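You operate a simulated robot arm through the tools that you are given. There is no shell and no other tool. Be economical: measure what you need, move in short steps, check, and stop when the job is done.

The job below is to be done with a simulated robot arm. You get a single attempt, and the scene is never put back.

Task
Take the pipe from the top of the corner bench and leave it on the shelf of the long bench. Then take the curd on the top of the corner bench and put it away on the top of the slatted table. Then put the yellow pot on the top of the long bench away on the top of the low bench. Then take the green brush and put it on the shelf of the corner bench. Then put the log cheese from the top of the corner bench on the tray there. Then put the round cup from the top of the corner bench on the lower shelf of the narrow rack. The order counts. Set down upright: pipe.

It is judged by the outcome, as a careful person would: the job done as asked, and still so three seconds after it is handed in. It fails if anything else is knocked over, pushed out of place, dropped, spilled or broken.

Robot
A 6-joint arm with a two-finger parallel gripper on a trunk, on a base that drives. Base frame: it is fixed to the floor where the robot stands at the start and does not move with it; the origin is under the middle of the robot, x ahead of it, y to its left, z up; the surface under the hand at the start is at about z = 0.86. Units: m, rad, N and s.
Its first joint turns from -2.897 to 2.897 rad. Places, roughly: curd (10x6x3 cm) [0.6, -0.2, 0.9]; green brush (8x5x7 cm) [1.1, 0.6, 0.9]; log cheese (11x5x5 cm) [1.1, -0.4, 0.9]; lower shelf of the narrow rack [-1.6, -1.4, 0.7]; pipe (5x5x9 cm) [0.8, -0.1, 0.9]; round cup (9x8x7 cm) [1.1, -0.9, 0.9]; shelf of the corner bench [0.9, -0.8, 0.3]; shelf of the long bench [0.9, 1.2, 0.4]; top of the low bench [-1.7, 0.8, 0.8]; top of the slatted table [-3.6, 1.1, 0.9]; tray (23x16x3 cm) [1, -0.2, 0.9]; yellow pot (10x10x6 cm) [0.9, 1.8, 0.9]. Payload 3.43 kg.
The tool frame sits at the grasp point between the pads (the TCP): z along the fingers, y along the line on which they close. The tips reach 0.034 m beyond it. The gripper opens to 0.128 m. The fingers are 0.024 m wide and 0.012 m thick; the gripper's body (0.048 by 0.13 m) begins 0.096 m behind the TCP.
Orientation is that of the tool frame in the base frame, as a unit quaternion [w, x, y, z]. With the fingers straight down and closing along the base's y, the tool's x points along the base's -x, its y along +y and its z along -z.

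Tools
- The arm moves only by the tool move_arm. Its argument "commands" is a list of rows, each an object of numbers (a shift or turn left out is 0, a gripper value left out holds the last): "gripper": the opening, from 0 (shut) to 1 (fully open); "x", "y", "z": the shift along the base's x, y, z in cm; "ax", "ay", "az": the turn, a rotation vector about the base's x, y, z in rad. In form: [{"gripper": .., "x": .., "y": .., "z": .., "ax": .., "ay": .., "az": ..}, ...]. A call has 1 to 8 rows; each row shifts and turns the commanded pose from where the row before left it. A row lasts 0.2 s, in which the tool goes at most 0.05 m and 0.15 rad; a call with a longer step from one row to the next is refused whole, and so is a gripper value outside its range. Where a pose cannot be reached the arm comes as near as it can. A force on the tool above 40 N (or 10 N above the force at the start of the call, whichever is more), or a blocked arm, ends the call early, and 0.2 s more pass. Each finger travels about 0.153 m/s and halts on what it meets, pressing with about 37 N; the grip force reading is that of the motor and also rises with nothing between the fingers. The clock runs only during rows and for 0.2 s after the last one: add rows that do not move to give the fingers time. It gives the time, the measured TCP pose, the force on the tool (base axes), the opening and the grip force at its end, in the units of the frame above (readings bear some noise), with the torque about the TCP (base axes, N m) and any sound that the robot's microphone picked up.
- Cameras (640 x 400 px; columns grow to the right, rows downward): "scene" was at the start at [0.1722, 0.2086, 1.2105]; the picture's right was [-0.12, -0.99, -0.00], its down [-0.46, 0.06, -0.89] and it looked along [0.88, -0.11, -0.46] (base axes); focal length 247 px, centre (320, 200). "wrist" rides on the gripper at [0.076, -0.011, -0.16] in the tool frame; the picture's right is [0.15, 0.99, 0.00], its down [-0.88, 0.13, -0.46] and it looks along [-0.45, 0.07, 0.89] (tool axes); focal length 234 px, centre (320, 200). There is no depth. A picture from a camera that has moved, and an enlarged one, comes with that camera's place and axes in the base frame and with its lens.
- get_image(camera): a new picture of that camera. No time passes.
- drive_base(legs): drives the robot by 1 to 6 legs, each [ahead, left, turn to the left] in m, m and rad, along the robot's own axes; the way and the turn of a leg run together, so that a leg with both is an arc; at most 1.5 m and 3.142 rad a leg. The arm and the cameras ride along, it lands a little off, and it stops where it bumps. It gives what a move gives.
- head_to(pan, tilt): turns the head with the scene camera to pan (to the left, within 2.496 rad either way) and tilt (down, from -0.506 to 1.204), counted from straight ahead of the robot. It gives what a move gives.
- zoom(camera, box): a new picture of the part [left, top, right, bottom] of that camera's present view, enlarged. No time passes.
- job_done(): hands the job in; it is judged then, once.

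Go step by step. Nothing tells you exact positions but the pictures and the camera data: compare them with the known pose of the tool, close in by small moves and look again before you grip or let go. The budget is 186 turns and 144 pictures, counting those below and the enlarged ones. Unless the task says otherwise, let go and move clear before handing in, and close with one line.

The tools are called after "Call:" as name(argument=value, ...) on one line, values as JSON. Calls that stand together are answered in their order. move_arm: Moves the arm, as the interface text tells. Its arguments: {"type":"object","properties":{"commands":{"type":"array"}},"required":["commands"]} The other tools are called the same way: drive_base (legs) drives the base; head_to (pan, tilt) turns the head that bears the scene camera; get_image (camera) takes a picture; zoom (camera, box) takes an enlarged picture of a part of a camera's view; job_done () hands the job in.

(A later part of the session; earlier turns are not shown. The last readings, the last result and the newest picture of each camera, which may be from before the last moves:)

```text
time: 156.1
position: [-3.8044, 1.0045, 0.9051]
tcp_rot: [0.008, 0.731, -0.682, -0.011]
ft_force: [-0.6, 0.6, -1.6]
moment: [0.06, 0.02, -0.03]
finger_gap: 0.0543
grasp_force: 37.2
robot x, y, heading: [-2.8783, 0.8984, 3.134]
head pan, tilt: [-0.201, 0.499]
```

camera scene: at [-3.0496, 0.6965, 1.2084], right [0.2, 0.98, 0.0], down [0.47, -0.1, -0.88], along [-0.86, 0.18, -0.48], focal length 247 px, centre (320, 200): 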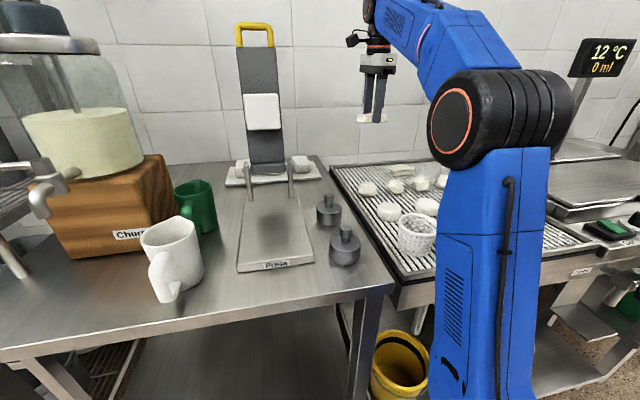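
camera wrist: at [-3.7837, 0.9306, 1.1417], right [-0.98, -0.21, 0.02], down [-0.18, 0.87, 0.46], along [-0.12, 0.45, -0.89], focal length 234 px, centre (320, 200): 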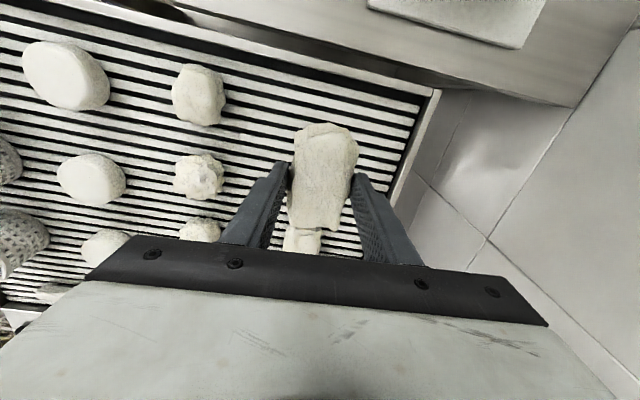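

Call:
move_arm(commands=[{"z": -0.3}, {"z": -0.3}, {}])

Call:
zoom(camera="scene", box=[340, 140, 420, 200])

```text
time: 156.9
position: [-3.804, 1.0055, 0.9001]
tcp_rot: [0.008, 0.731, -0.682, -0.011]
ft_force: [8.2, 4.3, 20.5]
moment: [-0.42, -0.04, 0.13]
finger_gap: 0.0548
grasp_force: 37.2
robot x, y, heading: [-2.8819, 0.8992, 3.138]
head pan, tilt: [-0.201, 0.499]
```

```text
6.67 times, centred on (380, 170) of scene
camera zoom: at [-3.0486, 0.6966, 1.2086], right [0.2, 0.98, 0.0], down [0.47, -0.1, -0.88], along [-0.86, 0.18, -0.48], focal length 1647 px, centre (-80, 400)
```

zoom: 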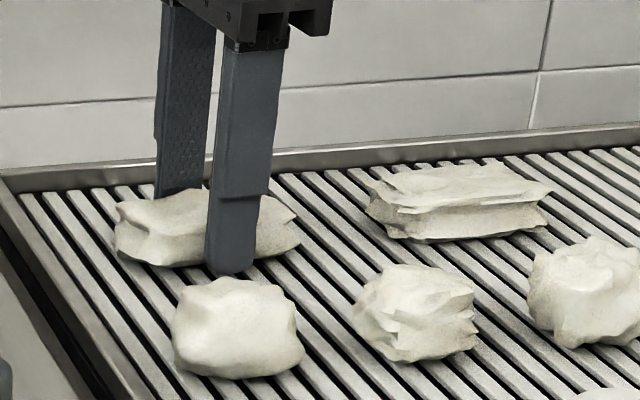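

Contact. Ease off, open moderately, and lift away.

Call:
move_arm(commands=[{"z": 0.1}, {"gripper": 0.57}, {}, {}, {"z": 2}, {"z": 4}, {"z": 4}, {}])

Call:
zoom(camera="scene", box=[310, 100, 450, 220])

```text
time: 158.7
position: [-3.8056, 1.0058, 0.9997]
tcp_rot: [0.008, 0.731, -0.682, -0.01]
ft_force: [0.2, -0.6, -0.1]
moment: [-0.02, -0.02, -0.01]
finger_gap: 0.0728
grasp_force: 0.1
robot x, y, heading: [-2.8825, 0.8964, 3.136]
head pan, tilt: [-0.201, 0.499]
```

```text
3.33 times, centred on (380, 160) of scene
camera zoom: at [-3.0495, 0.6966, 1.2084], right [0.2, 0.98, 0.0], down [0.47, -0.1, -0.88], along [-0.86, 0.18, -0.48], focal length 824 px, centre (120, 333)
```

zoom: 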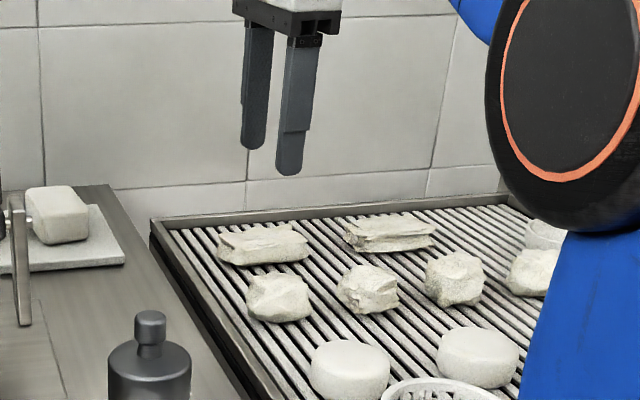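

The curd rests on the slats. Next the yellow pot: retract the arm and drive round the north end of the low bench.

Call:
move_arm(commands=[{"z": 4}, {"z": 4}, {"x": 4}, {"x": 4.5}, {"x": 4.5}, {"x": 4.5}, {"x": 4.5}, {"x": 4.5}])

Call:
move_arm(commands=[{"x": 4.5}, {"x": 4.5}, {"x": 4.5}, {"x": 4.5}, {"x": 4.5}, {}])

Call:
drive_base(legs=[[-0.15, 0, 0], [0, -0.7, 0]])

Call:
head_to(pan=-1.8, tilt=0.5)

Call:
get_image(camera="scene")

```text
time: 160.5
position: [-3.5412, 1.0054, 1.0787]
tcp_rot: [0.007, 0.731, -0.682, -0.01]
ft_force: [-1.0, -0.1, -0.8]
moment: [0.01, -0.08, 0.0]
finger_gap: 0.073
grasp_force: 0.0
robot x, y, heading: [-2.8768, 0.8981, 3.135]
head pan, tilt: [-0.201, 0.499]
```

```text
time: 161.9
position: [-3.3149, 1.0042, 1.0793]
tcp_rot: [0.007, 0.731, -0.682, -0.01]
ft_force: [0.0, -0.2, 0.1]
moment: [0.01, 0.0, 0.02]
finger_gap: 0.0729
grasp_force: 0.1
robot x, y, heading: [-2.8808, 0.9024, 3.132]
head pan, tilt: [-0.201, 0.499]
```

```text
time: 166.7
position: [-3.1583, 1.7083, 1.0794]
tcp_rot: [0.008, 0.729, -0.685, -0.012]
ft_force: [0.6, 0.2, 0.3]
moment: [-0.03, 0.01, -0.02]
finger_gap: 0.0726
grasp_force: 0.0
robot x, y, heading: [-2.7247, 1.597, 3.128]
head pan, tilt: [-0.201, 0.499]
```

```text
time: 168.4
position: [-3.1592, 1.706, 1.08]
tcp_rot: [0.007, 0.729, -0.685, -0.011]
ft_force: [0.2, -0.1, 0.0]
moment: [0.02, -0.02, 0.01]
finger_gap: 0.0734
grasp_force: 0.1
robot x, y, heading: [-2.7271, 1.5958, 3.125]
head pan, tilt: [-1.799, 0.499]
```

```text
74 pictures are left
camera scene: at [-2.7843, 1.4666, 1.2084], right [0.97, -0.24, 0.0], down [-0.11, -0.47, -0.88], along [0.21, 0.85, -0.48], focal length 247 px, centre (320, 200)
```

scene: 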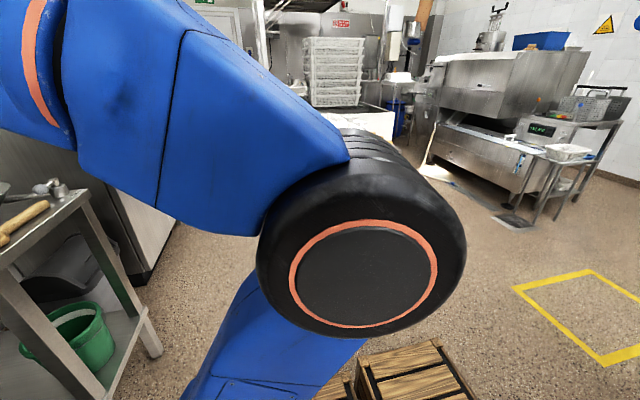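

The rack with trays stands near (−2.4, 2.6); I'll keep y≤2.0, back out eastward past the low bench's end, then turn.

Call:
drive_base(legs=[[0, -0.42, 0.01], [-0.8, 0, 0], [-0.7, 0, 0]])

Call:
head_to(pan=2.2, tilt=0.5)

Call:
get_image(camera="scene")

```text
time: 178.3
position: [-1.6573, 2.1189, 1.0796]
tcp_rot: [0.008, 0.732, -0.681, -0.01]
ft_force: [-0.3, 0.5, 0.1]
moment: [0.01, -0.01, 0.0]
finger_gap: 0.0732
grasp_force: 0.0
robot x, y, heading: [-1.2246, 2.0155, 3.138]
head pan, tilt: [-1.799, 0.499]
```

```text
time: 181.5
position: [-1.657, 2.1202, 1.08]
tcp_rot: [0.008, 0.732, -0.681, -0.011]
ft_force: [0.4, 0.0, 0.8]
moment: [0.03, -0.03, 0.0]
finger_gap: 0.0731
grasp_force: 0.1
robot x, y, heading: [-1.2203, 2.0143, 3.143]
head pan, tilt: [2.201, 0.499]
```

```text
73 pictures are left
camera scene: at [-1.2478, 1.7209, 1.2085], right [-0.81, -0.59, 0.0], down [-0.28, 0.39, -0.88], along [0.52, -0.71, -0.48], focal length 247 px, centre (320, 200)
```

scene: 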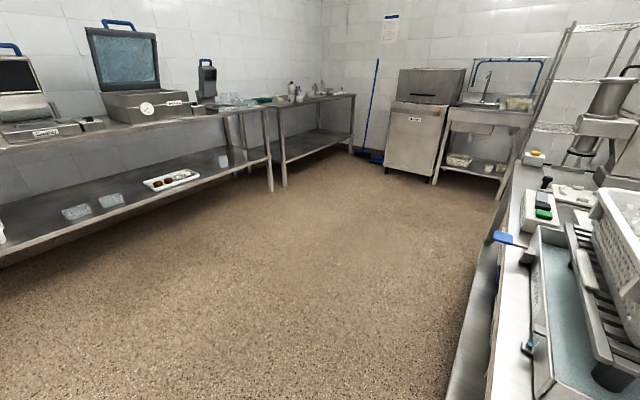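

The way is free. I'll turn to face the long bench and drive up to the pot.

Call:
drive_base(legs=[[0, 0, -1.57], [0, 0, -1.57], [0.95, 0.2, 0]])

Call:
head_to(pan=-0.1, tilt=0.5)

Call:
get_image(camera="scene")

```text
time: 194.2
position: [0.1544, 2.125, 1.0794]
tcp_rot: [0.011, 0.676, 0.737, 0.007]
ft_force: [0.3, -0.8, 0.1]
moment: [0.02, -0.02, -0.03]
finger_gap: 0.0732
grasp_force: 0.0
robot x, y, heading: [-0.2817, 2.2244, 0.005]
head pan, tilt: [2.201, 0.499]
```

```text
time: 196.3
position: [0.1544, 2.1269, 1.0798]
tcp_rot: [0.011, 0.676, 0.736, 0.008]
ft_force: [-0.6, 0.6, 0.3]
moment: [-0.01, -0.03, 0.0]
finger_gap: 0.0734
grasp_force: 0.1
robot x, y, heading: [-0.2799, 2.2261, 0.017]
head pan, tilt: [-0.099, 0.499]
```

```text
72 pictures are left
camera scene: at [-0.1124, 2.4378, 1.2084], right [-0.09, -1.0, 0.0], down [-0.48, 0.04, -0.88], along [0.87, -0.08, -0.48], focal length 247 px, centre (320, 200)
```

scene: 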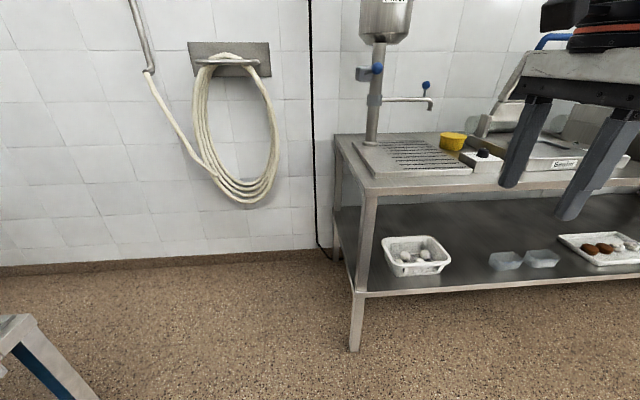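

The pot is at about (0.905, 1.77), between the dispenser and the sealer. I'll drive up to it and look from nearer.

Call:
move_arm(commands=[{"z": 4, "gripper": 1}, {"z": 4}, {"z": 3}, {}])

Call:
drive_base(legs=[[0, -0.45, -0.01], [0.33, 0, 0]])

Call:
get_image(camera="scene")

Call:
get_image(camera="wrist")

```text
time: 197.3
position: [0.1719, 2.1234, 1.1331]
tcp_rot: [0.012, 0.676, 0.737, 0.008]
ft_force: [0.4, -0.4, -0.2]
moment: [0.03, 0.03, -0.03]
finger_gap: 0.1281
grasp_force: 0.0
out of reach, approached as far as the arm can: row 2, 3
robot x, y, heading: [-0.2811, 2.2237, 0.014]
head pan, tilt: [-0.099, 0.499]
```

```text
time: 201.8
position: [0.5052, 1.6688, 1.133]
tcp_rot: [0.013, 0.679, 0.734, 0.009]
ft_force: [-0.6, 0.1, 0.0]
moment: [-0.02, -0.01, 0.02]
finger_gap: 0.1278
grasp_force: 0.1
robot x, y, heading: [0.051, 1.7736, 0.006]
head pan, tilt: [-0.099, 0.499]
```

```text
71 pictures are left
camera scene: at [0.2247, 1.9857, 1.2084], right [-0.1, -1.0, 0.0], down [-0.48, 0.05, -0.88], along [0.87, -0.08, -0.48], focal length 247 px, centre (320, 200)
```

scene: 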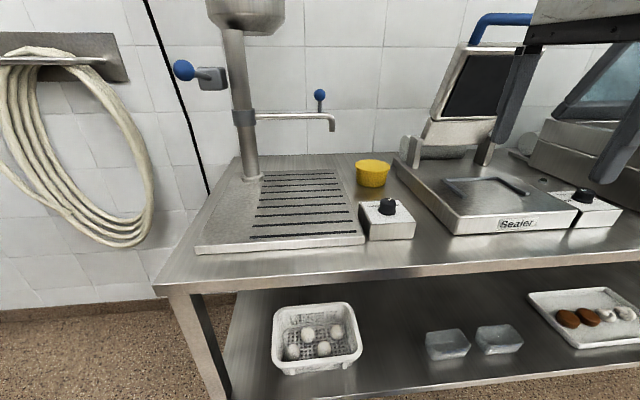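

```text
70 pictures are left
camera wrist: at [0.4836, 1.7438, 1.2927], right [0.97, 0.22, 0.03], down [0.18, -0.87, 0.47], along [0.13, -0.45, -0.88], focal length 234 px, centre (320, 200)
```

wrist: 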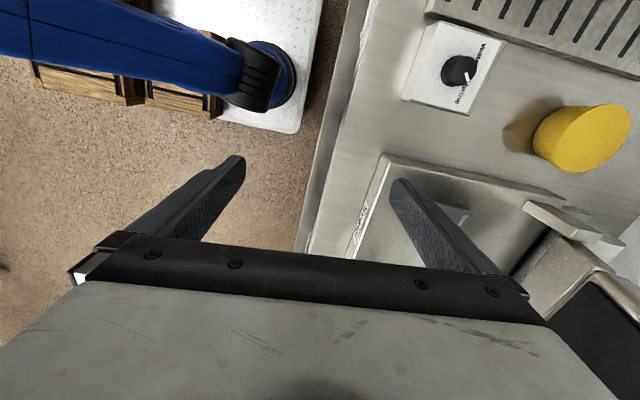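

The pot is at about (0.955, 1.744); sealer plate edge y≈1.65, drain tray edge y≈1.81. I'll turn the tool back to close along y (camera towards the robot), and approach above it.

Call:
drive_base(legs=[[0.06, 0, 0]])

Call:
move_arm(commands=[{"az": 0.149, "y": 1}, {"az": 0.149, "y": 1}, {"az": 0.149, "y": 1}, {"az": 0.149, "y": 1}, {"az": 0.149, "y": 1}, {"az": 0.149, "y": 1}, {"az": 0.149, "y": 0.8}, {"az": 0.149, "y": 0.7}])

Call:
move_arm(commands=[{"az": 0.149, "x": 4}, {"az": 0.149, "x": 4}, {"x": 4}, {"x": 4}, {"x": 4}, {}])

Call:
get_image(camera="wrist")

```text
time: 202.8
position: [0.5641, 1.6686, 1.1332]
tcp_rot: [0.013, 0.679, 0.734, 0.008]
ft_force: [-1.0, 0.6, 0.6]
moment: [-0.01, -0.01, 0.0]
finger_gap: 0.128
grasp_force: 0.1
robot x, y, heading: [0.1109, 1.7736, 0.002]
head pan, tilt: [-0.099, 0.499]
```

```text
time: 204.6
position: [0.5671, 1.7443, 1.1309]
tcp_rot: [0.008, 0.149, 0.989, 0.015]
ft_force: [-0.4, 0.3, 0.6]
moment: [-0.01, 0.02, 0.01]
finger_gap: 0.1281
grasp_force: 0.1
robot x, y, heading: [0.1127, 1.7755, 0.003]
head pan, tilt: [-0.099, 0.499]
```

```text
time: 206.0
position: [0.7658, 1.7441, 1.1326]
tcp_rot: [0.003, 0.002, 1.0, 0.015]
ft_force: [-0.8, -0.1, 1.3]
moment: [0.0, -0.01, 0.0]
finger_gap: 0.1279
grasp_force: 0.0
robot x, y, heading: [0.113, 1.775, 0.006]
head pan, tilt: [-0.099, 0.499]
```

```text
69 pictures are left
camera wrist: at [0.6886, 1.7284, 1.2925], right [-0.14, 0.99, 0.03], down [0.88, 0.11, 0.47], along [0.46, 0.09, -0.88], focal length 234 px, centre (320, 200)
```

wrist: 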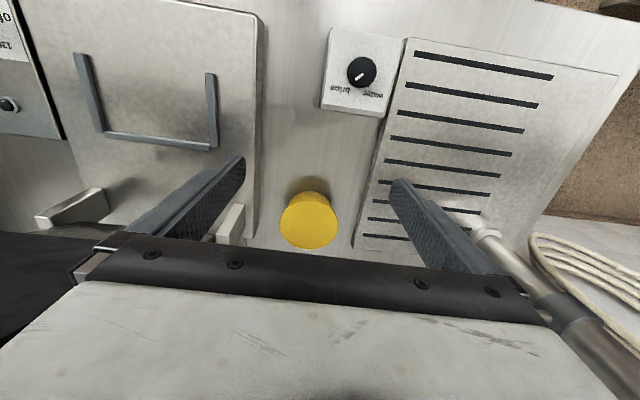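

The pot centre reads about (0.935, 1.753) with enough room both sides. I'll move over it and lower partway to measure its width.

Call:
move_arm(commands=[{"x": 4, "y": 0.4}, {"x": 4, "y": 0.4}, {"x": 4}, {"x": 3.5, "z": -2}, {"z": -4}, {"z": -4}, {}])

Call:
get_image(camera="wrist")

Call:
zoom(camera="scene", box=[300, 80, 480, 220])

```text
time: 207.6
position: [0.9199, 1.7503, 1.0344]
tcp_rot: [0.003, 0.002, 1.0, 0.015]
ft_force: [-0.8, 0.7, -0.3]
moment: [-0.02, 0.01, 0.01]
finger_gap: 0.1278
grasp_force: 0.0
robot x, y, heading: [0.1143, 1.776, 0.003]
head pan, tilt: [-0.099, 0.499]
```

```text
68 pictures are left
camera wrist: at [0.8432, 1.7351, 1.1936], right [-0.14, 0.99, 0.03], down [0.88, 0.11, 0.47], along [0.46, 0.09, -0.88], focal length 234 px, centre (320, 200)
```

wrist: 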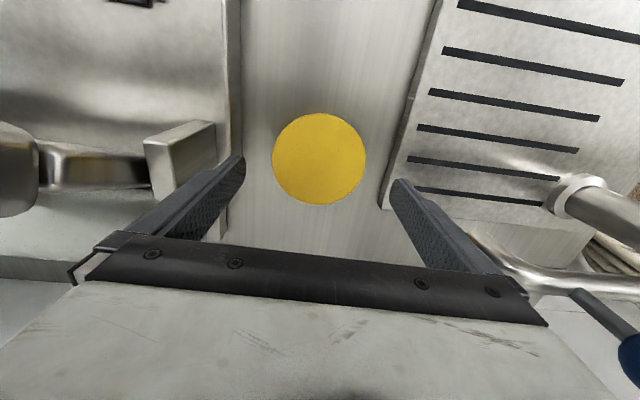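

```text
2.86 times, centred on (390, 150) of scene
camera zoom: at [0.2845, 1.9858, 1.2084], right [-0.1, -1.0, 0.0], down [-0.48, 0.05, -0.88], along [0.87, -0.08, -0.48], focal length 706 px, centre (120, 343)
```

zoom: 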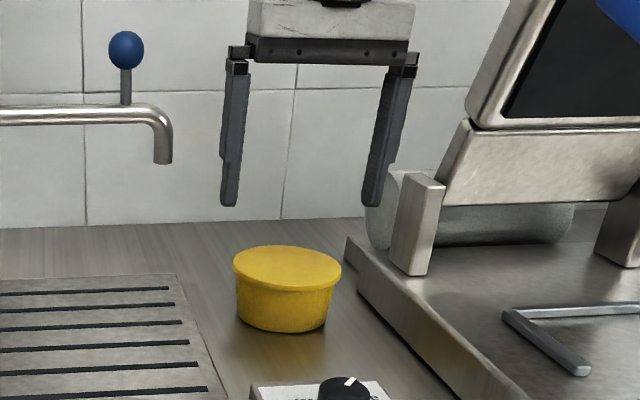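

The lidded pot (about 11 cm at the lid) is centred near (0.93, 1.754). I'll align and descend around it.

Call:
move_arm(commands=[{"x": 1, "y": 0.35}, {"z": -3}, {"z": -2}, {}])

Call:
get_image(camera="wrist")

Call:
zoom(camera="scene", box=[340, 110, 440, 190])

```text
time: 208.6
position: [0.929, 1.7536, 0.9833]
tcp_rot: [0.004, 0.002, 1.0, 0.014]
ft_force: [0.0, 0.1, 0.4]
moment: [-0.01, 0.0, 0.01]
finger_gap: 0.1279
grasp_force: 0.1
robot x, y, heading: [0.113, 1.7752, 0.002]
head pan, tilt: [-0.099, 0.499]
```

```text
66 pictures are left
camera wrist: at [0.8532, 1.739, 1.1434], right [-0.14, 0.99, 0.03], down [0.88, 0.11, 0.47], along [0.46, 0.09, -0.88], focal length 234 px, centre (320, 200)
```

wrist: 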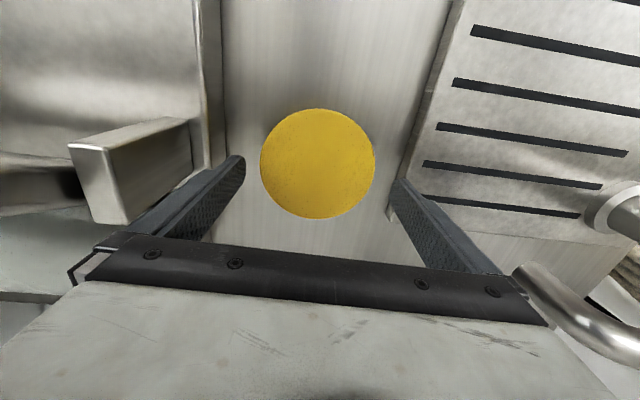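

```text
5.00 times, centred on (390, 150) of scene
camera zoom: at [0.2845, 1.9858, 1.2084], right [-0.1, -1.0, 0.0], down [-0.48, 0.05, -0.88], along [0.87, -0.08, -0.48], focal length 1236 px, centre (-30, 450)
```

zoom: 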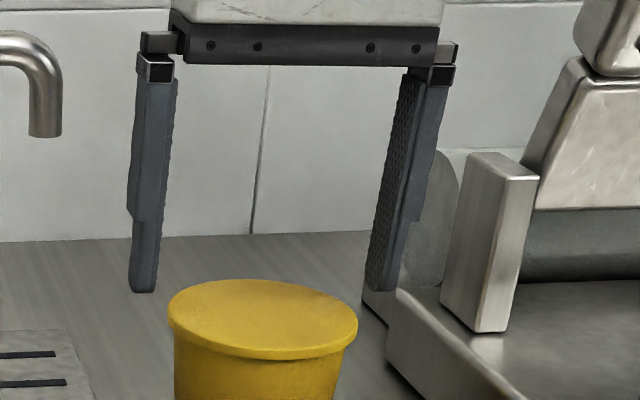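

Comparing sizes, the lid is ~10.4 cm wide at z≈0.944, centred (0.92, 1.7525). Descend to z 0.93 and close.

Call:
move_arm(commands=[{"x": -0.7, "y": -0.1}, {"z": -2}, {"z": -2}, {"z": -1.2}, {}])

Call:
zoom(camera="scene", box=[340, 110, 440, 190])

Call:
get_image(camera="wrist")

```text
time: 209.8
position: [0.9238, 1.7537, 0.932]
tcp_rot: [0.004, 0.001, 1.0, 0.015]
ft_force: [-0.7, -0.4, -0.1]
moment: [0.0, 0.02, 0.02]
finger_gap: 0.128
grasp_force: 0.1
robot x, y, heading: [0.1169, 1.7721, 0.007]
head pan, tilt: [-0.099, 0.499]
```

```text
5.00 times, centred on (390, 150) of scene
camera zoom: at [0.2845, 1.9858, 1.2084], right [-0.1, -1.0, 0.0], down [-0.48, 0.05, -0.88], along [0.87, -0.08, -0.48], focal length 1236 px, centre (-30, 450)
```

zoom: 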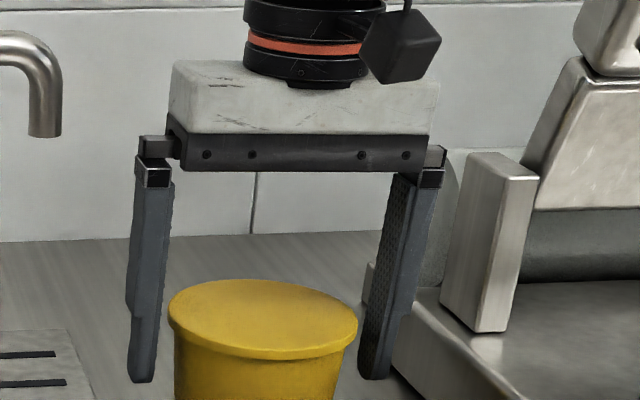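

```text
63 pictures are left
camera wrist: at [0.8462, 1.738, 1.0906], right [-0.14, 0.99, 0.03], down [0.88, 0.11, 0.47], along [0.46, 0.09, -0.88], focal length 234 px, centre (320, 200)
```

wrist: 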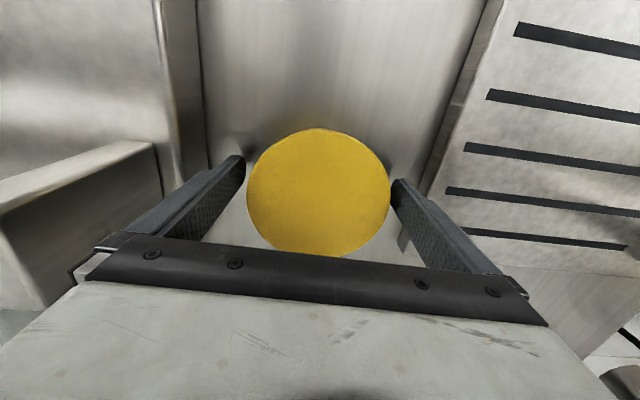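

Call:
move_arm(commands=[{"z": -0.5, "x": -0.3}, {"gripper": 0}, {}, {}, {"z": 0.5}, {"z": 1}, {"z": 1.5}, {}])

Call:
zoom(camera="scene", box=[340, 110, 440, 190])

```text
time: 211.6
position: [0.9198, 1.7536, 0.956]
tcp_rot: [0.003, 0.002, 1.0, 0.015]
ft_force: [-0.1, 0.7, -1.3]
moment: [0.03, -0.02, 0.03]
finger_gap: 0.1065
grasp_force: 37.3
robot x, y, heading: [0.1159, 1.7752, 0.004]
head pan, tilt: [-0.099, 0.499]
```

```text
5.00 times, centred on (390, 150) of scene
camera zoom: at [0.2845, 1.9858, 1.2084], right [-0.1, -1.0, 0.0], down [-0.48, 0.05, -0.88], along [0.87, -0.08, -0.48], focal length 1236 px, centre (-30, 450)
```

zoom: 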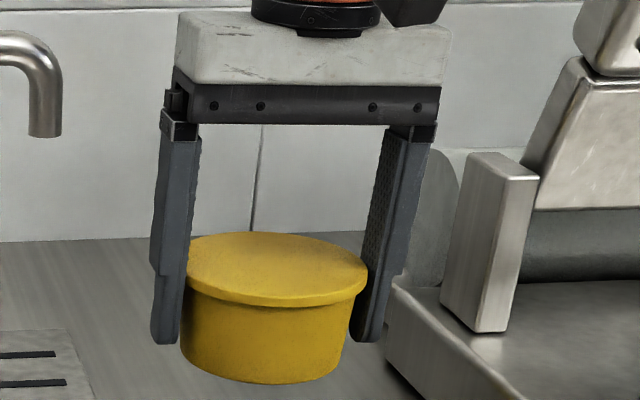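

Held level. Lift, retract and turn towards the low bench.

Call:
move_arm(commands=[{"z": 2}, {"z": 2.5}, {"z": 2.5}, {"z": 2.5}, {"z": 2.5}, {"x": -3, "z": 1}, {"x": -3}, {}])

Call:
move_arm(commands=[{"x": -3}, {"x": -3}, {"x": -3}, {"x": -3}, {"x": -3}, {"x": -3}, {"x": -2}, {}])

Call:
drive_base(legs=[[-0.6, -0.3, 0], [0, 0, 1.57], [0, 0, 1.57]])

Call:
head_to(pan=0.5, tilt=0.5)

Call:
get_image(camera="scene")

```text
time: 213.4
position: [0.8604, 1.7544, 1.0867]
tcp_rot: [0.004, 0.002, 1.0, 0.014]
ft_force: [-0.1, -0.3, 0.0]
moment: [-0.02, 0.0, -0.01]
finger_gap: 0.1062
grasp_force: 36.8
robot x, y, heading: [0.1134, 1.7775, 0.002]
head pan, tilt: [-0.099, 0.499]
```

```text
time: 215.2
position: [0.6602, 1.753, 1.086]
tcp_rot: [0.003, 0.003, 1.0, 0.016]
ft_force: [-0.5, -0.4, -0.4]
moment: [-0.03, -0.04, -0.01]
finger_gap: 0.1061
grasp_force: 37.2
robot x, y, heading: [0.1142, 1.7751, 0.002]
head pan, tilt: [-0.099, 0.499]
```

```text
time: 226.5
position: [-1.0315, 1.4904, 1.086]
tcp_rot: [0.015, 1.0, 0.001, -0.003]
ft_force: [0.5, 0.5, -1.1]
moment: [0.0, -0.02, 0.01]
finger_gap: 0.1061
grasp_force: 37.2
robot x, y, heading: [-0.483, 1.4742, -3.137]
head pan, tilt: [-0.099, 0.499]
```

```text
time: 227.5
position: [-1.0316, 1.4919, 1.0864]
tcp_rot: [0.014, 1.0, 0.001, -0.003]
ft_force: [0.1, 0.6, 0.0]
moment: [0.0, -0.01, 0.01]
finger_gap: 0.1063
grasp_force: 36.8
robot x, y, heading: [-0.4843, 1.4731, -3.135]
head pan, tilt: [0.499, 0.499]
```

```text
61 pictures are left
camera scene: at [-0.6409, 1.208, 1.2084], right [-0.48, 0.88, 0.0], down [0.42, 0.23, -0.88], along [-0.77, -0.43, -0.48], focal length 247 px, centre (320, 200)
```

scene: 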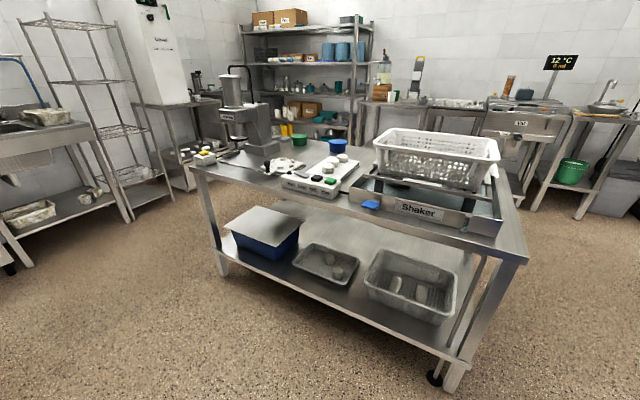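

I'll slide south to the middle of the low bench and look down on its top for a free spot.

Call:
drive_base(legs=[[0, 0.85, 0], [0.3, 0, 0]])

Call:
head_to(pan=0.0, tilt=0.7)

Call:
get_image(camera="scene")

Call:
get_image(camera="wrist")

```text
time: 233.8
position: [-1.3282, 0.634, 1.0853]
tcp_rot: [0.015, 1.0, 0.0, -0.003]
ft_force: [1.2, 0.6, -0.8]
moment: [0.04, 0.03, 0.01]
finger_gap: 0.1061
grasp_force: 37.5
robot x, y, heading: [-0.7847, 0.6146, -3.132]
head pan, tilt: [0.499, 0.499]
```

```text
time: 234.7
position: [-1.3291, 0.634, 1.0847]
tcp_rot: [0.015, 1.0, 0.0, -0.004]
ft_force: [1.0, 0.0, -0.4]
moment: [-0.01, -0.02, 0.02]
finger_gap: 0.1061
grasp_force: 37.1
robot x, y, heading: [-0.7811, 0.6163, -3.138]
head pan, tilt: [0.0, 0.7]
```

```text
60 pictures are left
camera scene: at [-0.9449, 0.3931, 1.1908], right [-0.01, 1.0, 0.0], down [0.64, 0.0, -0.77], along [-0.77, 0.0, -0.64], focal length 247 px, centre (320, 200)
```

scene: 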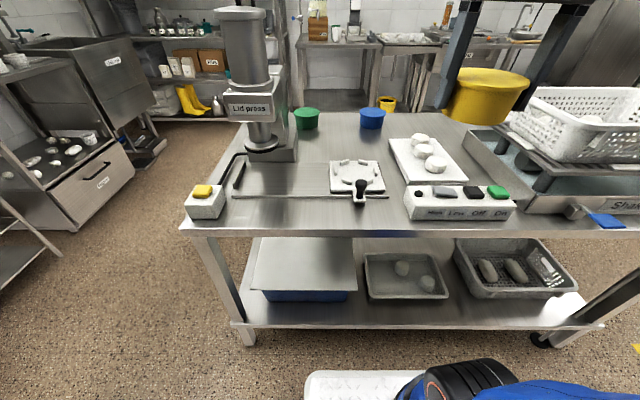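

```text
59 pictures are left
camera wrist: at [-1.2522, 0.6502, 1.2456], right [0.15, -0.99, 0.03], down [-0.88, -0.12, 0.47], along [-0.46, -0.09, -0.88], focal length 234 px, centre (320, 200)
```

wrist: 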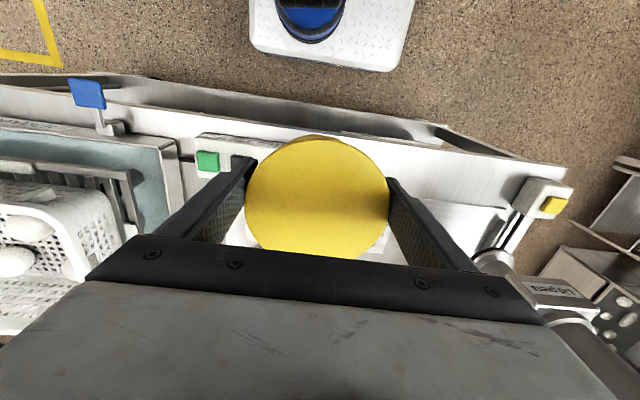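

There is a free patch between the press, green/blue pots, board and tray, centred about (−1.70, 0.485). I'll edge ahead and carry the pot over it.

Call:
drive_base(legs=[[0.06, 0, 0]])

Call:
move_arm(commands=[{"x": -2, "y": -1.5}, {"x": -4, "y": -2}, {"x": -4, "y": -2}, {"x": -4, "y": -2}, {"x": -4, "y": -2}, {"x": -4, "y": -2}, {"x": -4, "y": -2}, {"x": -4, "y": -1.4}])

Call:
move_arm(commands=[{"x": -1}, {"z": -3}, {"z": -3}, {"z": -2}, {}])

Call:
get_image(camera="scene")

Call:
get_image(camera="wrist")

```text
time: 235.7
position: [-1.3884, 0.6355, 1.0855]
tcp_rot: [0.016, 1.0, 0.0, -0.004]
ft_force: [-0.2, -0.9, -0.6]
moment: [0.0, -0.02, 0.03]
finger_gap: 0.1063
grasp_force: 37.0
robot x, y, heading: [-0.8379, 0.6164, -3.138]
head pan, tilt: [0.0, 0.7]
```

```text
time: 237.4
position: [-1.6898, 0.4834, 1.0876]
tcp_rot: [0.015, 1.0, -0.001, -0.004]
ft_force: [0.5, -0.4, 1.1]
moment: [-0.05, 0.06, 0.03]
finger_gap: 0.1061
grasp_force: 36.5
robot x, y, heading: [-0.8412, 0.617, -3.142]
head pan, tilt: [0.0, 0.7]
```

```text
time: 238.7
position: [-1.6978, 0.4833, 1.0048]
tcp_rot: [0.015, 1.0, 0.0, -0.004]
ft_force: [-0.4, 0.0, -1.0]
moment: [-0.04, 0.0, 0.0]
finger_gap: 0.1062
grasp_force: 36.7
robot x, y, heading: [-0.8415, 0.6196, -3.14]
head pan, tilt: [0.0, 0.7]
```

```text
58 pictures are left
camera scene: at [-1.0042, 0.3928, 1.1907], right [-0.01, 1.0, 0.0], down [0.64, 0.0, -0.76], along [-0.76, 0.0, -0.64], focal length 247 px, centre (320, 200)
```

scene: 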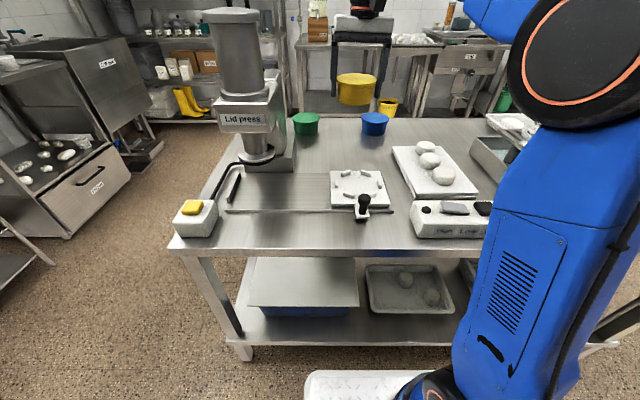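

```text
57 pictures are left
camera wrist: at [-1.622, 0.5005, 1.1651], right [0.15, -0.99, 0.03], down [-0.88, -0.12, 0.47], along [-0.46, -0.09, -0.88], focal length 234 px, centre (320, 200)
```

wrist: 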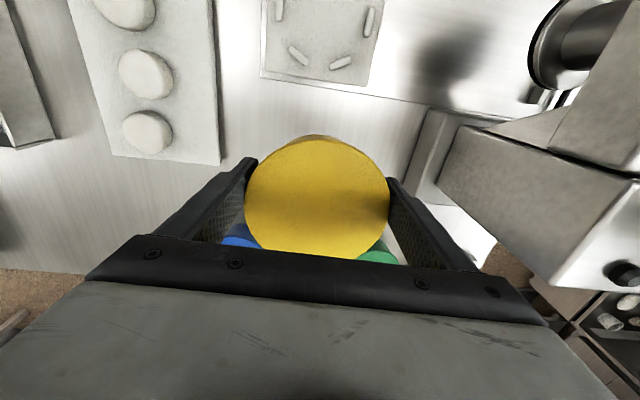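

The board edge is nearer than thought, and the pots farther back; I'll shift 4 cm west to (−1.74, 0.485) and lower.

Call:
move_arm(commands=[{"x": -2}, {"x": -2}, {"z": -3}, {"z": -3}, {"z": -2}, {"z": -2}, {}])

Call:
zoom(camera="scene", box=[270, 70, 430, 210])

Call:
get_image(camera="wrist")

```text
time: 240.2
position: [-1.7376, 0.4851, 0.9059]
tcp_rot: [0.015, 1.0, 0.0, -0.004]
ft_force: [0.0, 0.0, -1.6]
moment: [0.02, -0.02, 0.02]
finger_gap: 0.1062
grasp_force: 37.7
robot x, y, heading: [-0.8414, 0.6135, -3.139]
head pan, tilt: [0.0, 0.7]
```

```text
2.86 times, centred on (350, 140) of scene
camera zoom: at [-1.0042, 0.3928, 1.1907], right [-0.01, 1.0, 0.0], down [0.64, 0.0, -0.76], along [-0.76, 0.0, -0.64], focal length 706 px, centre (234, 371)
```

zoom: 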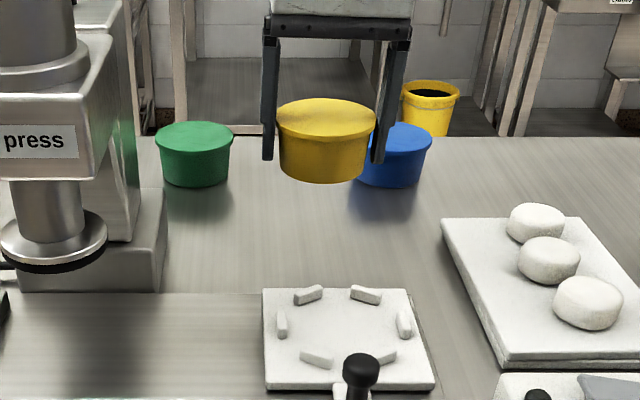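

```text
55 pictures are left
camera wrist: at [-1.6612, 0.5008, 1.0657], right [0.15, -0.99, 0.03], down [-0.88, -0.12, 0.47], along [-0.46, -0.09, -0.88], focal length 234 px, centre (320, 200)
```

wrist: 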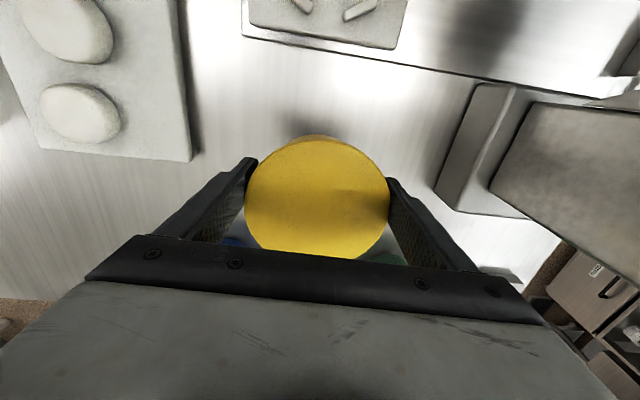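

Clearances look fine. Lower gently to contact.

Call:
move_arm(commands=[{"z": -1.5}, {"z": -1}, {"z": -0.6}, {"z": -0.5}, {}])

Call:
zoom(camera="scene", box=[270, 70, 430, 210])

```text
time: 241.4
position: [-1.7395, 0.4849, 0.8694]
tcp_rot: [0.015, 1.0, 0.001, -0.003]
ft_force: [-0.4, 0.6, -0.8]
moment: [-0.01, 0.0, 0.0]
finger_gap: 0.1062
grasp_force: 37.7
robot x, y, heading: [-0.8418, 0.6139, -3.135]
head pan, tilt: [0.0, 0.7]
```

```text
2.86 times, centred on (350, 140) of scene
camera zoom: at [-1.0042, 0.3928, 1.1907], right [-0.01, 1.0, 0.0], down [0.64, 0.0, -0.76], along [-0.76, 0.0, -0.64], focal length 706 px, centre (234, 371)
```

zoom: 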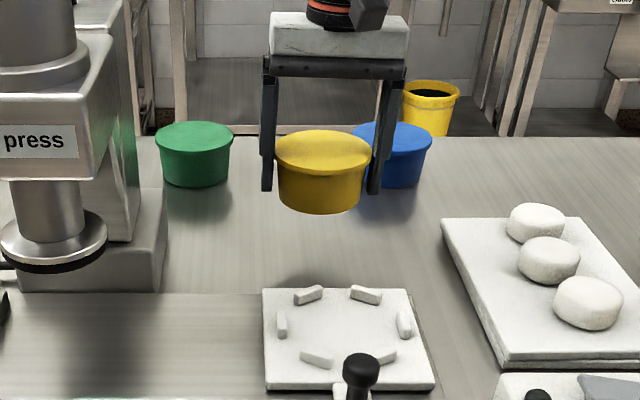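

Call:
move_arm(commands=[{"z": -1}, {"z": -0.8}, {"z": -0.5}, {"z": -0.4}, {}])

Call:
zoom(camera="scene", box=[270, 70, 430, 210])

```text
time: 242.7
position: [-1.7386, 0.4845, 0.8435]
tcp_rot: [0.015, 1.0, 0.001, -0.003]
ft_force: [-0.3, 0.1, -0.4]
moment: [-0.02, 0.0, 0.01]
finger_gap: 0.1062
grasp_force: 36.4
robot x, y, heading: [-0.8416, 0.6117, -3.135]
head pan, tilt: [0.0, 0.7]
```

```text
2.86 times, centred on (350, 140) of scene
camera zoom: at [-1.0042, 0.3928, 1.1907], right [-0.01, 1.0, 0.0], down [0.64, 0.0, -0.76], along [-0.76, 0.0, -0.64], focal length 706 px, centre (234, 371)
```

zoom: 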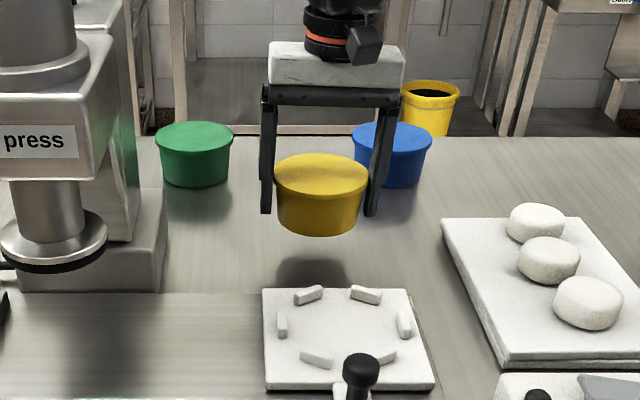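

The bench top is a bit lower than assumed; I'll shift 3 cm west for board clearance and keep lowering.

Call:
move_arm(commands=[{"x": -3}, {"z": -1.5}, {"z": -1}, {"z": -0.5}, {}])

Call:
zoom(camera="scene", box=[270, 70, 430, 210])

```text
time: 243.8
position: [-1.7694, 0.4847, 0.8137]
tcp_rot: [0.015, 1.0, 0.0, -0.003]
ft_force: [-0.8, -0.4, -0.6]
moment: [0.0, 0.0, 0.01]
finger_gap: 0.1063
grasp_force: 37.0
robot x, y, heading: [-0.8407, 0.614, -3.137]
head pan, tilt: [0.0, 0.7]
```

```text
2.86 times, centred on (350, 140) of scene
camera zoom: at [-1.0042, 0.3928, 1.1907], right [-0.01, 1.0, 0.0], down [0.64, 0.0, -0.76], along [-0.76, 0.0, -0.64], focal length 706 px, centre (234, 371)
```

zoom: 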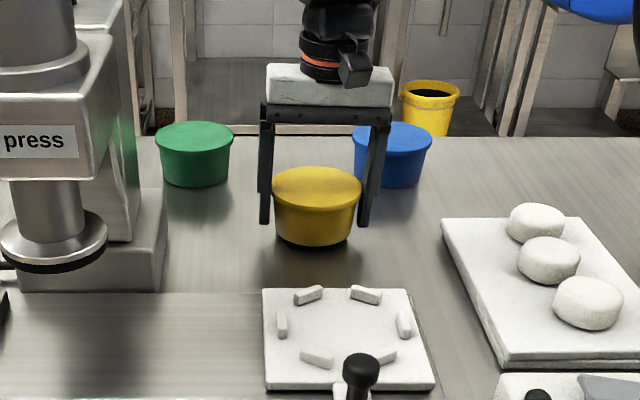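

Almost down; finish in small steps.

Call:
move_arm(commands=[{"z": -0.4}, {"z": -0.4}, {"z": -0.3}, {}])

```text
time: 244.8
position: [-1.7683, 0.4848, 0.8045]
tcp_rot: [0.016, 1.0, 0.0, -0.006]
ft_force: [-3.8, -0.3, 36.0]
moment: [-0.14, 0.25, 0.02]
finger_gap: 0.1061
grasp_force: 37.3
robot x, y, heading: [-0.8392, 0.6129, -3.136]
head pan, tilt: [0.0, 0.7]
```

Call:
move_arm(commands=[{"z": 0.2}, {"gripper": 1}, {}, {"z": 1}, {"z": 3}, {"z": 4}, {"z": 4}, {}])

Call:
zoom(camera="scene", box=[270, 70, 430, 210])

```text
time: 246.7
position: [-1.768, 0.4839, 0.9247]
tcp_rot: [0.014, 1.0, -0.001, -0.003]
ft_force: [0.1, 0.0, 0.0]
moment: [0.0, -0.02, -0.02]
finger_gap: 0.128
grasp_force: 0.1
robot x, y, heading: [-0.8403, 0.6113, -3.131]
head pan, tilt: [0.0, 0.7]
```

```text
2.86 times, centred on (350, 140) of scene
camera zoom: at [-1.0042, 0.3928, 1.1907], right [-0.01, 1.0, 0.0], down [0.64, 0.0, -0.76], along [-0.76, 0.0, -0.64], focal length 706 px, centre (234, 371)
```

zoom: 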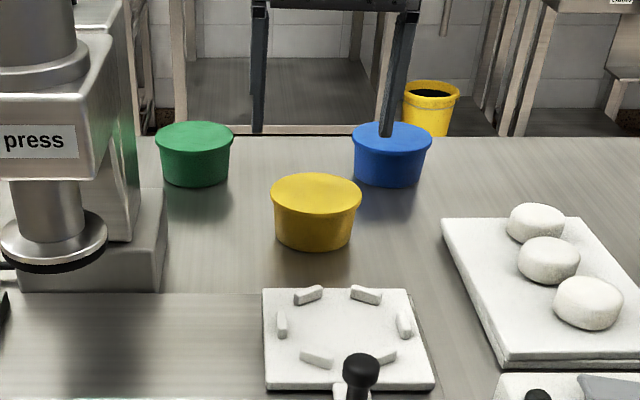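

The yellow pot is on the low bench. Next the green brush: retract, turn round and drive to the long bench's right part.

Call:
move_arm(commands=[{"z": 4}, {"z": 4}, {"z": 4, "x": 2}, {"z": 2, "x": 4}, {"x": 4.5}, {"x": 4.5}, {"x": 4.5}, {"x": 4.5}])

Call:
move_arm(commands=[{"x": 4.5}, {"x": 4.5}, {"x": 2}, {}])

Call:
drive_base(legs=[[-0.45, 0, 0], [0, 0, 1.57], [0, 0, 1.57], [0.45, 0, 0]])

Call:
head_to(pan=-0.2, tilt=0.4)

Call:
get_image(camera="scene")

```text
time: 248.4
position: [-1.5298, 0.4845, 1.0641]
tcp_rot: [0.015, 1.0, 0.0, -0.002]
ft_force: [-1.2, -0.5, -0.2]
moment: [0.03, -0.05, -0.01]
finger_gap: 0.1279
grasp_force: 0.1
robot x, y, heading: [-0.8381, 0.6124, -3.135]
head pan, tilt: [0.0, 0.7]
```

```text
time: 249.4
position: [-1.4183, 0.4854, 1.0634]
tcp_rot: [0.014, 1.0, -0.001, -0.004]
ft_force: [-0.8, 0.4, 0.0]
moment: [-0.01, 0.02, 0.01]
finger_gap: 0.1284
grasp_force: 0.1
robot x, y, heading: [-0.8391, 0.6125, -3.138]
head pan, tilt: [0.0, 0.7]
```

```text
time: 262.0
position: [0.6168, 0.7284, 1.0642]
tcp_rot: [-0.001, 0.006, 1.0, 0.015]
ft_force: [-4.6, -0.9, 2.0]
moment: [0.08, 0.05, 0.28]
finger_gap: 0.1277
grasp_force: 0.0
robot x, y, heading: [0.044, 0.6079, -0.013]
head pan, tilt: [0.0, 0.7]
stopped in leg 4: the force on the tool passed its limit at 74 N (the readings are from after the stop); the commanded pose is now the measured one
```

```text
time: 262.8
position: [0.6174, 0.7284, 1.0647]
tcp_rot: [-0.001, 0.006, 1.0, 0.016]
ft_force: [-6.8, -2.2, 3.0]
moment: [0.17, 0.08, 0.48]
finger_gap: 0.1277
grasp_force: 0.0
robot x, y, heading: [0.043, 0.608, -0.017]
head pan, tilt: [-0.201, 0.4]
```

```text
50 pictures are left
camera scene: at [0.216, 0.8087, 1.2176], right [-0.21, -0.98, 0.0], down [-0.38, 0.08, -0.92], along [0.9, -0.2, -0.39], focal length 247 px, centre (320, 200)
```

scene: 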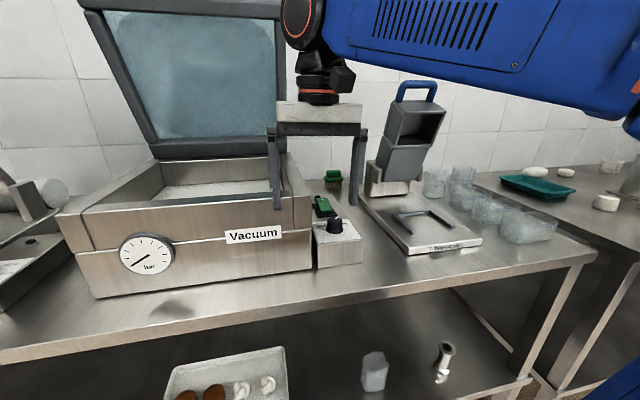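

A finger bumped the vacuum machine while driving. I'll back off at once, raise the arm, and check the machine.

Call:
drive_base(legs=[[-0.25, 0, 0]])

Call:
move_arm(commands=[{"y": -3, "z": 3}, {"y": -4, "z": 2}, {"y": -4, "z": 2}, {"y": -4}, {}])

Call:
get_image(camera="scene")

```text
time: 264.6
position: [0.3676, 0.7303, 1.0646]
tcp_rot: [-0.001, 0.006, 1.0, 0.015]
ft_force: [-0.6, -0.9, 0.9]
moment: [0.02, -0.04, 0.03]
finger_gap: 0.1281
grasp_force: 0.0
robot x, y, heading: [-0.2069, 0.615, -0.014]
head pan, tilt: [-0.201, 0.4]
```

```text
time: 265.8
position: [0.3677, 0.5812, 1.1329]
tcp_rot: [-0.001, 0.005, 1.0, 0.014]
ft_force: [0.6, 0.3, -0.9]
moment: [0.01, 0.01, 0.02]
finger_gap: 0.1281
grasp_force: 0.0
robot x, y, heading: [-0.2077, 0.6151, -0.018]
head pan, tilt: [-0.201, 0.4]
```

```text
49 pictures are left
camera scene: at [-0.0336, 0.8123, 1.2176], right [-0.21, -0.98, 0.0], down [-0.38, 0.08, -0.92], along [0.9, -0.2, -0.39], focal length 247 px, centre (320, 200)
```

scene: 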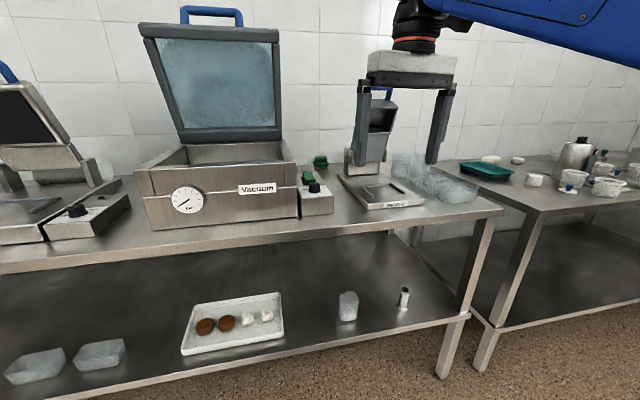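

The machine looks in place. I'll drive in with the hand at y≈0.58, between the machine and the bag closer, and view the brush from above.

Call:
drive_base(legs=[[0.37, 0, 0.012]])

Call:
move_arm(commands=[{"x": 4}, {"x": 4}, {"x": 4}, {"x": 4}, {"x": 4}, {}])

Call:
get_image(camera="wrist")

Call:
get_image(camera="scene")

```text
time: 268.1
position: [0.7386, 0.5873, 1.1336]
tcp_rot: [-0.001, -0.001, 1.0, 0.014]
ft_force: [0.0, -1.0, 0.2]
moment: [0.02, 0.03, 0.0]
finger_gap: 0.1279
grasp_force: 0.1
robot x, y, heading: [0.163, 0.6133, 0.004]
head pan, tilt: [-0.201, 0.4]
```

```text
time: 269.6
position: [0.9399, 0.5868, 1.1341]
tcp_rot: [0.0, -0.001, 1.0, 0.015]
ft_force: [-0.8, -0.2, 0.2]
moment: [0.01, -0.02, 0.01]
finger_gap: 0.1281
grasp_force: 0.0
robot x, y, heading: [0.1646, 0.6139, 0.005]
head pan, tilt: [-0.201, 0.4]
```

```text
48 pictures are left
camera wrist: at [0.864, 0.5711, 1.2942], right [-0.15, 0.99, 0.03], down [0.88, 0.12, 0.46], along [0.45, 0.09, -0.89], focal length 234 px, centre (320, 200)
```

wrist: 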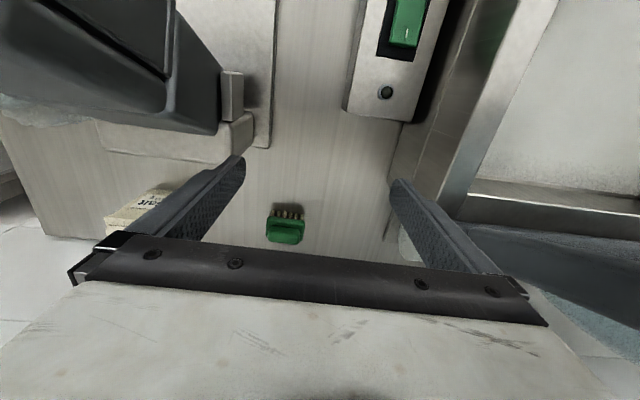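

```text
47 pictures are left
camera scene: at [0.3352, 0.812, 1.2176], right [-0.2, -0.98, 0.0], down [-0.38, 0.08, -0.92], along [0.9, -0.18, -0.39], focal length 247 px, centre (320, 200)
```

scene: 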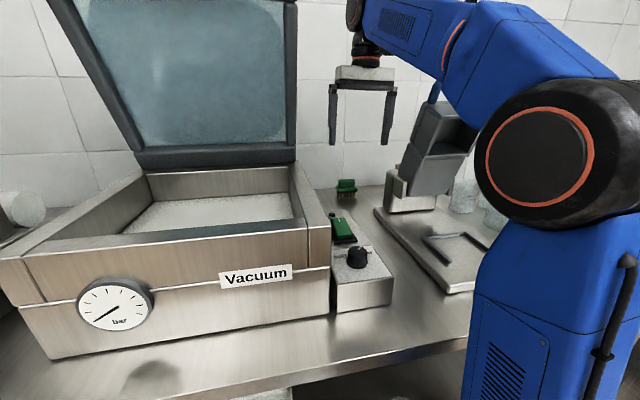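

The brush stands on its bristles at about (1.123, 0.554), green block on top. I'll move over it and lower partly.

Call:
move_arm(commands=[{"x": 3, "y": -1, "z": -3}, {"x": 3, "y": -1, "z": -3}, {"x": 3, "y": -1, "z": -3}, {"x": 3, "z": -2}, {"x": 3}, {"x": 2}, {}])

Call:
get_image(camera="wrist")

Call:
zoom(camera="scene", box=[290, 100, 430, 220])

```text
time: 271.4
position: [1.0749, 0.5565, 1.0374]
tcp_rot: [0.013, 0.0, 1.0, 0.013]
ft_force: [0.2, 0.5, -0.2]
moment: [0.03, -0.02, 0.01]
finger_gap: 0.1283
grasp_force: 0.1
robot x, y, heading: [0.137, 0.6117, -0.006]
head pan, tilt: [-0.201, 0.4]
stopped in row 7: the arm was blocked; the commanded pose is now the measured one
```

```text
46 pictures are left
camera wrist: at [0.9954, 0.5404, 1.1967], right [-0.15, 0.99, 0.02], down [0.87, 0.12, 0.48], along [0.47, 0.09, -0.88], focal length 234 px, centre (320, 200)
```

wrist: 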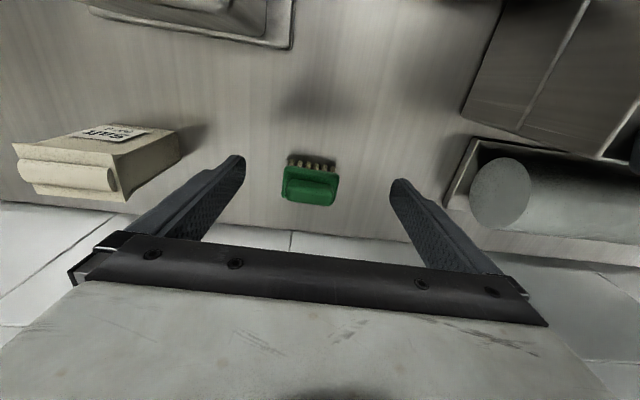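

```text
3.33 times, centred on (360, 160) of scene
camera zoom: at [0.285, 0.8122, 1.2241], right [-0.2, -0.98, 0.0], down [-0.36, 0.08, -0.93], along [0.91, -0.19, -0.37], focal length 824 px, centre (187, 333)
```

zoom: 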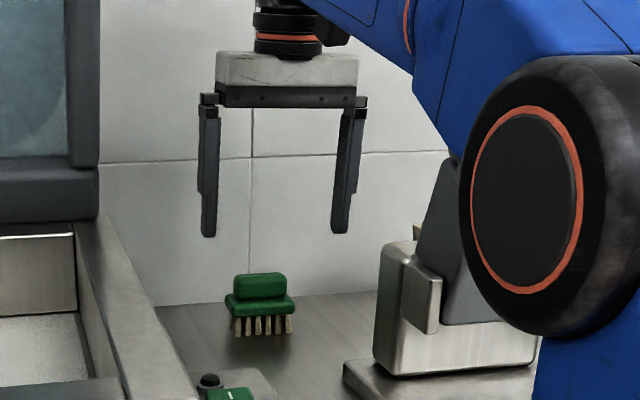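

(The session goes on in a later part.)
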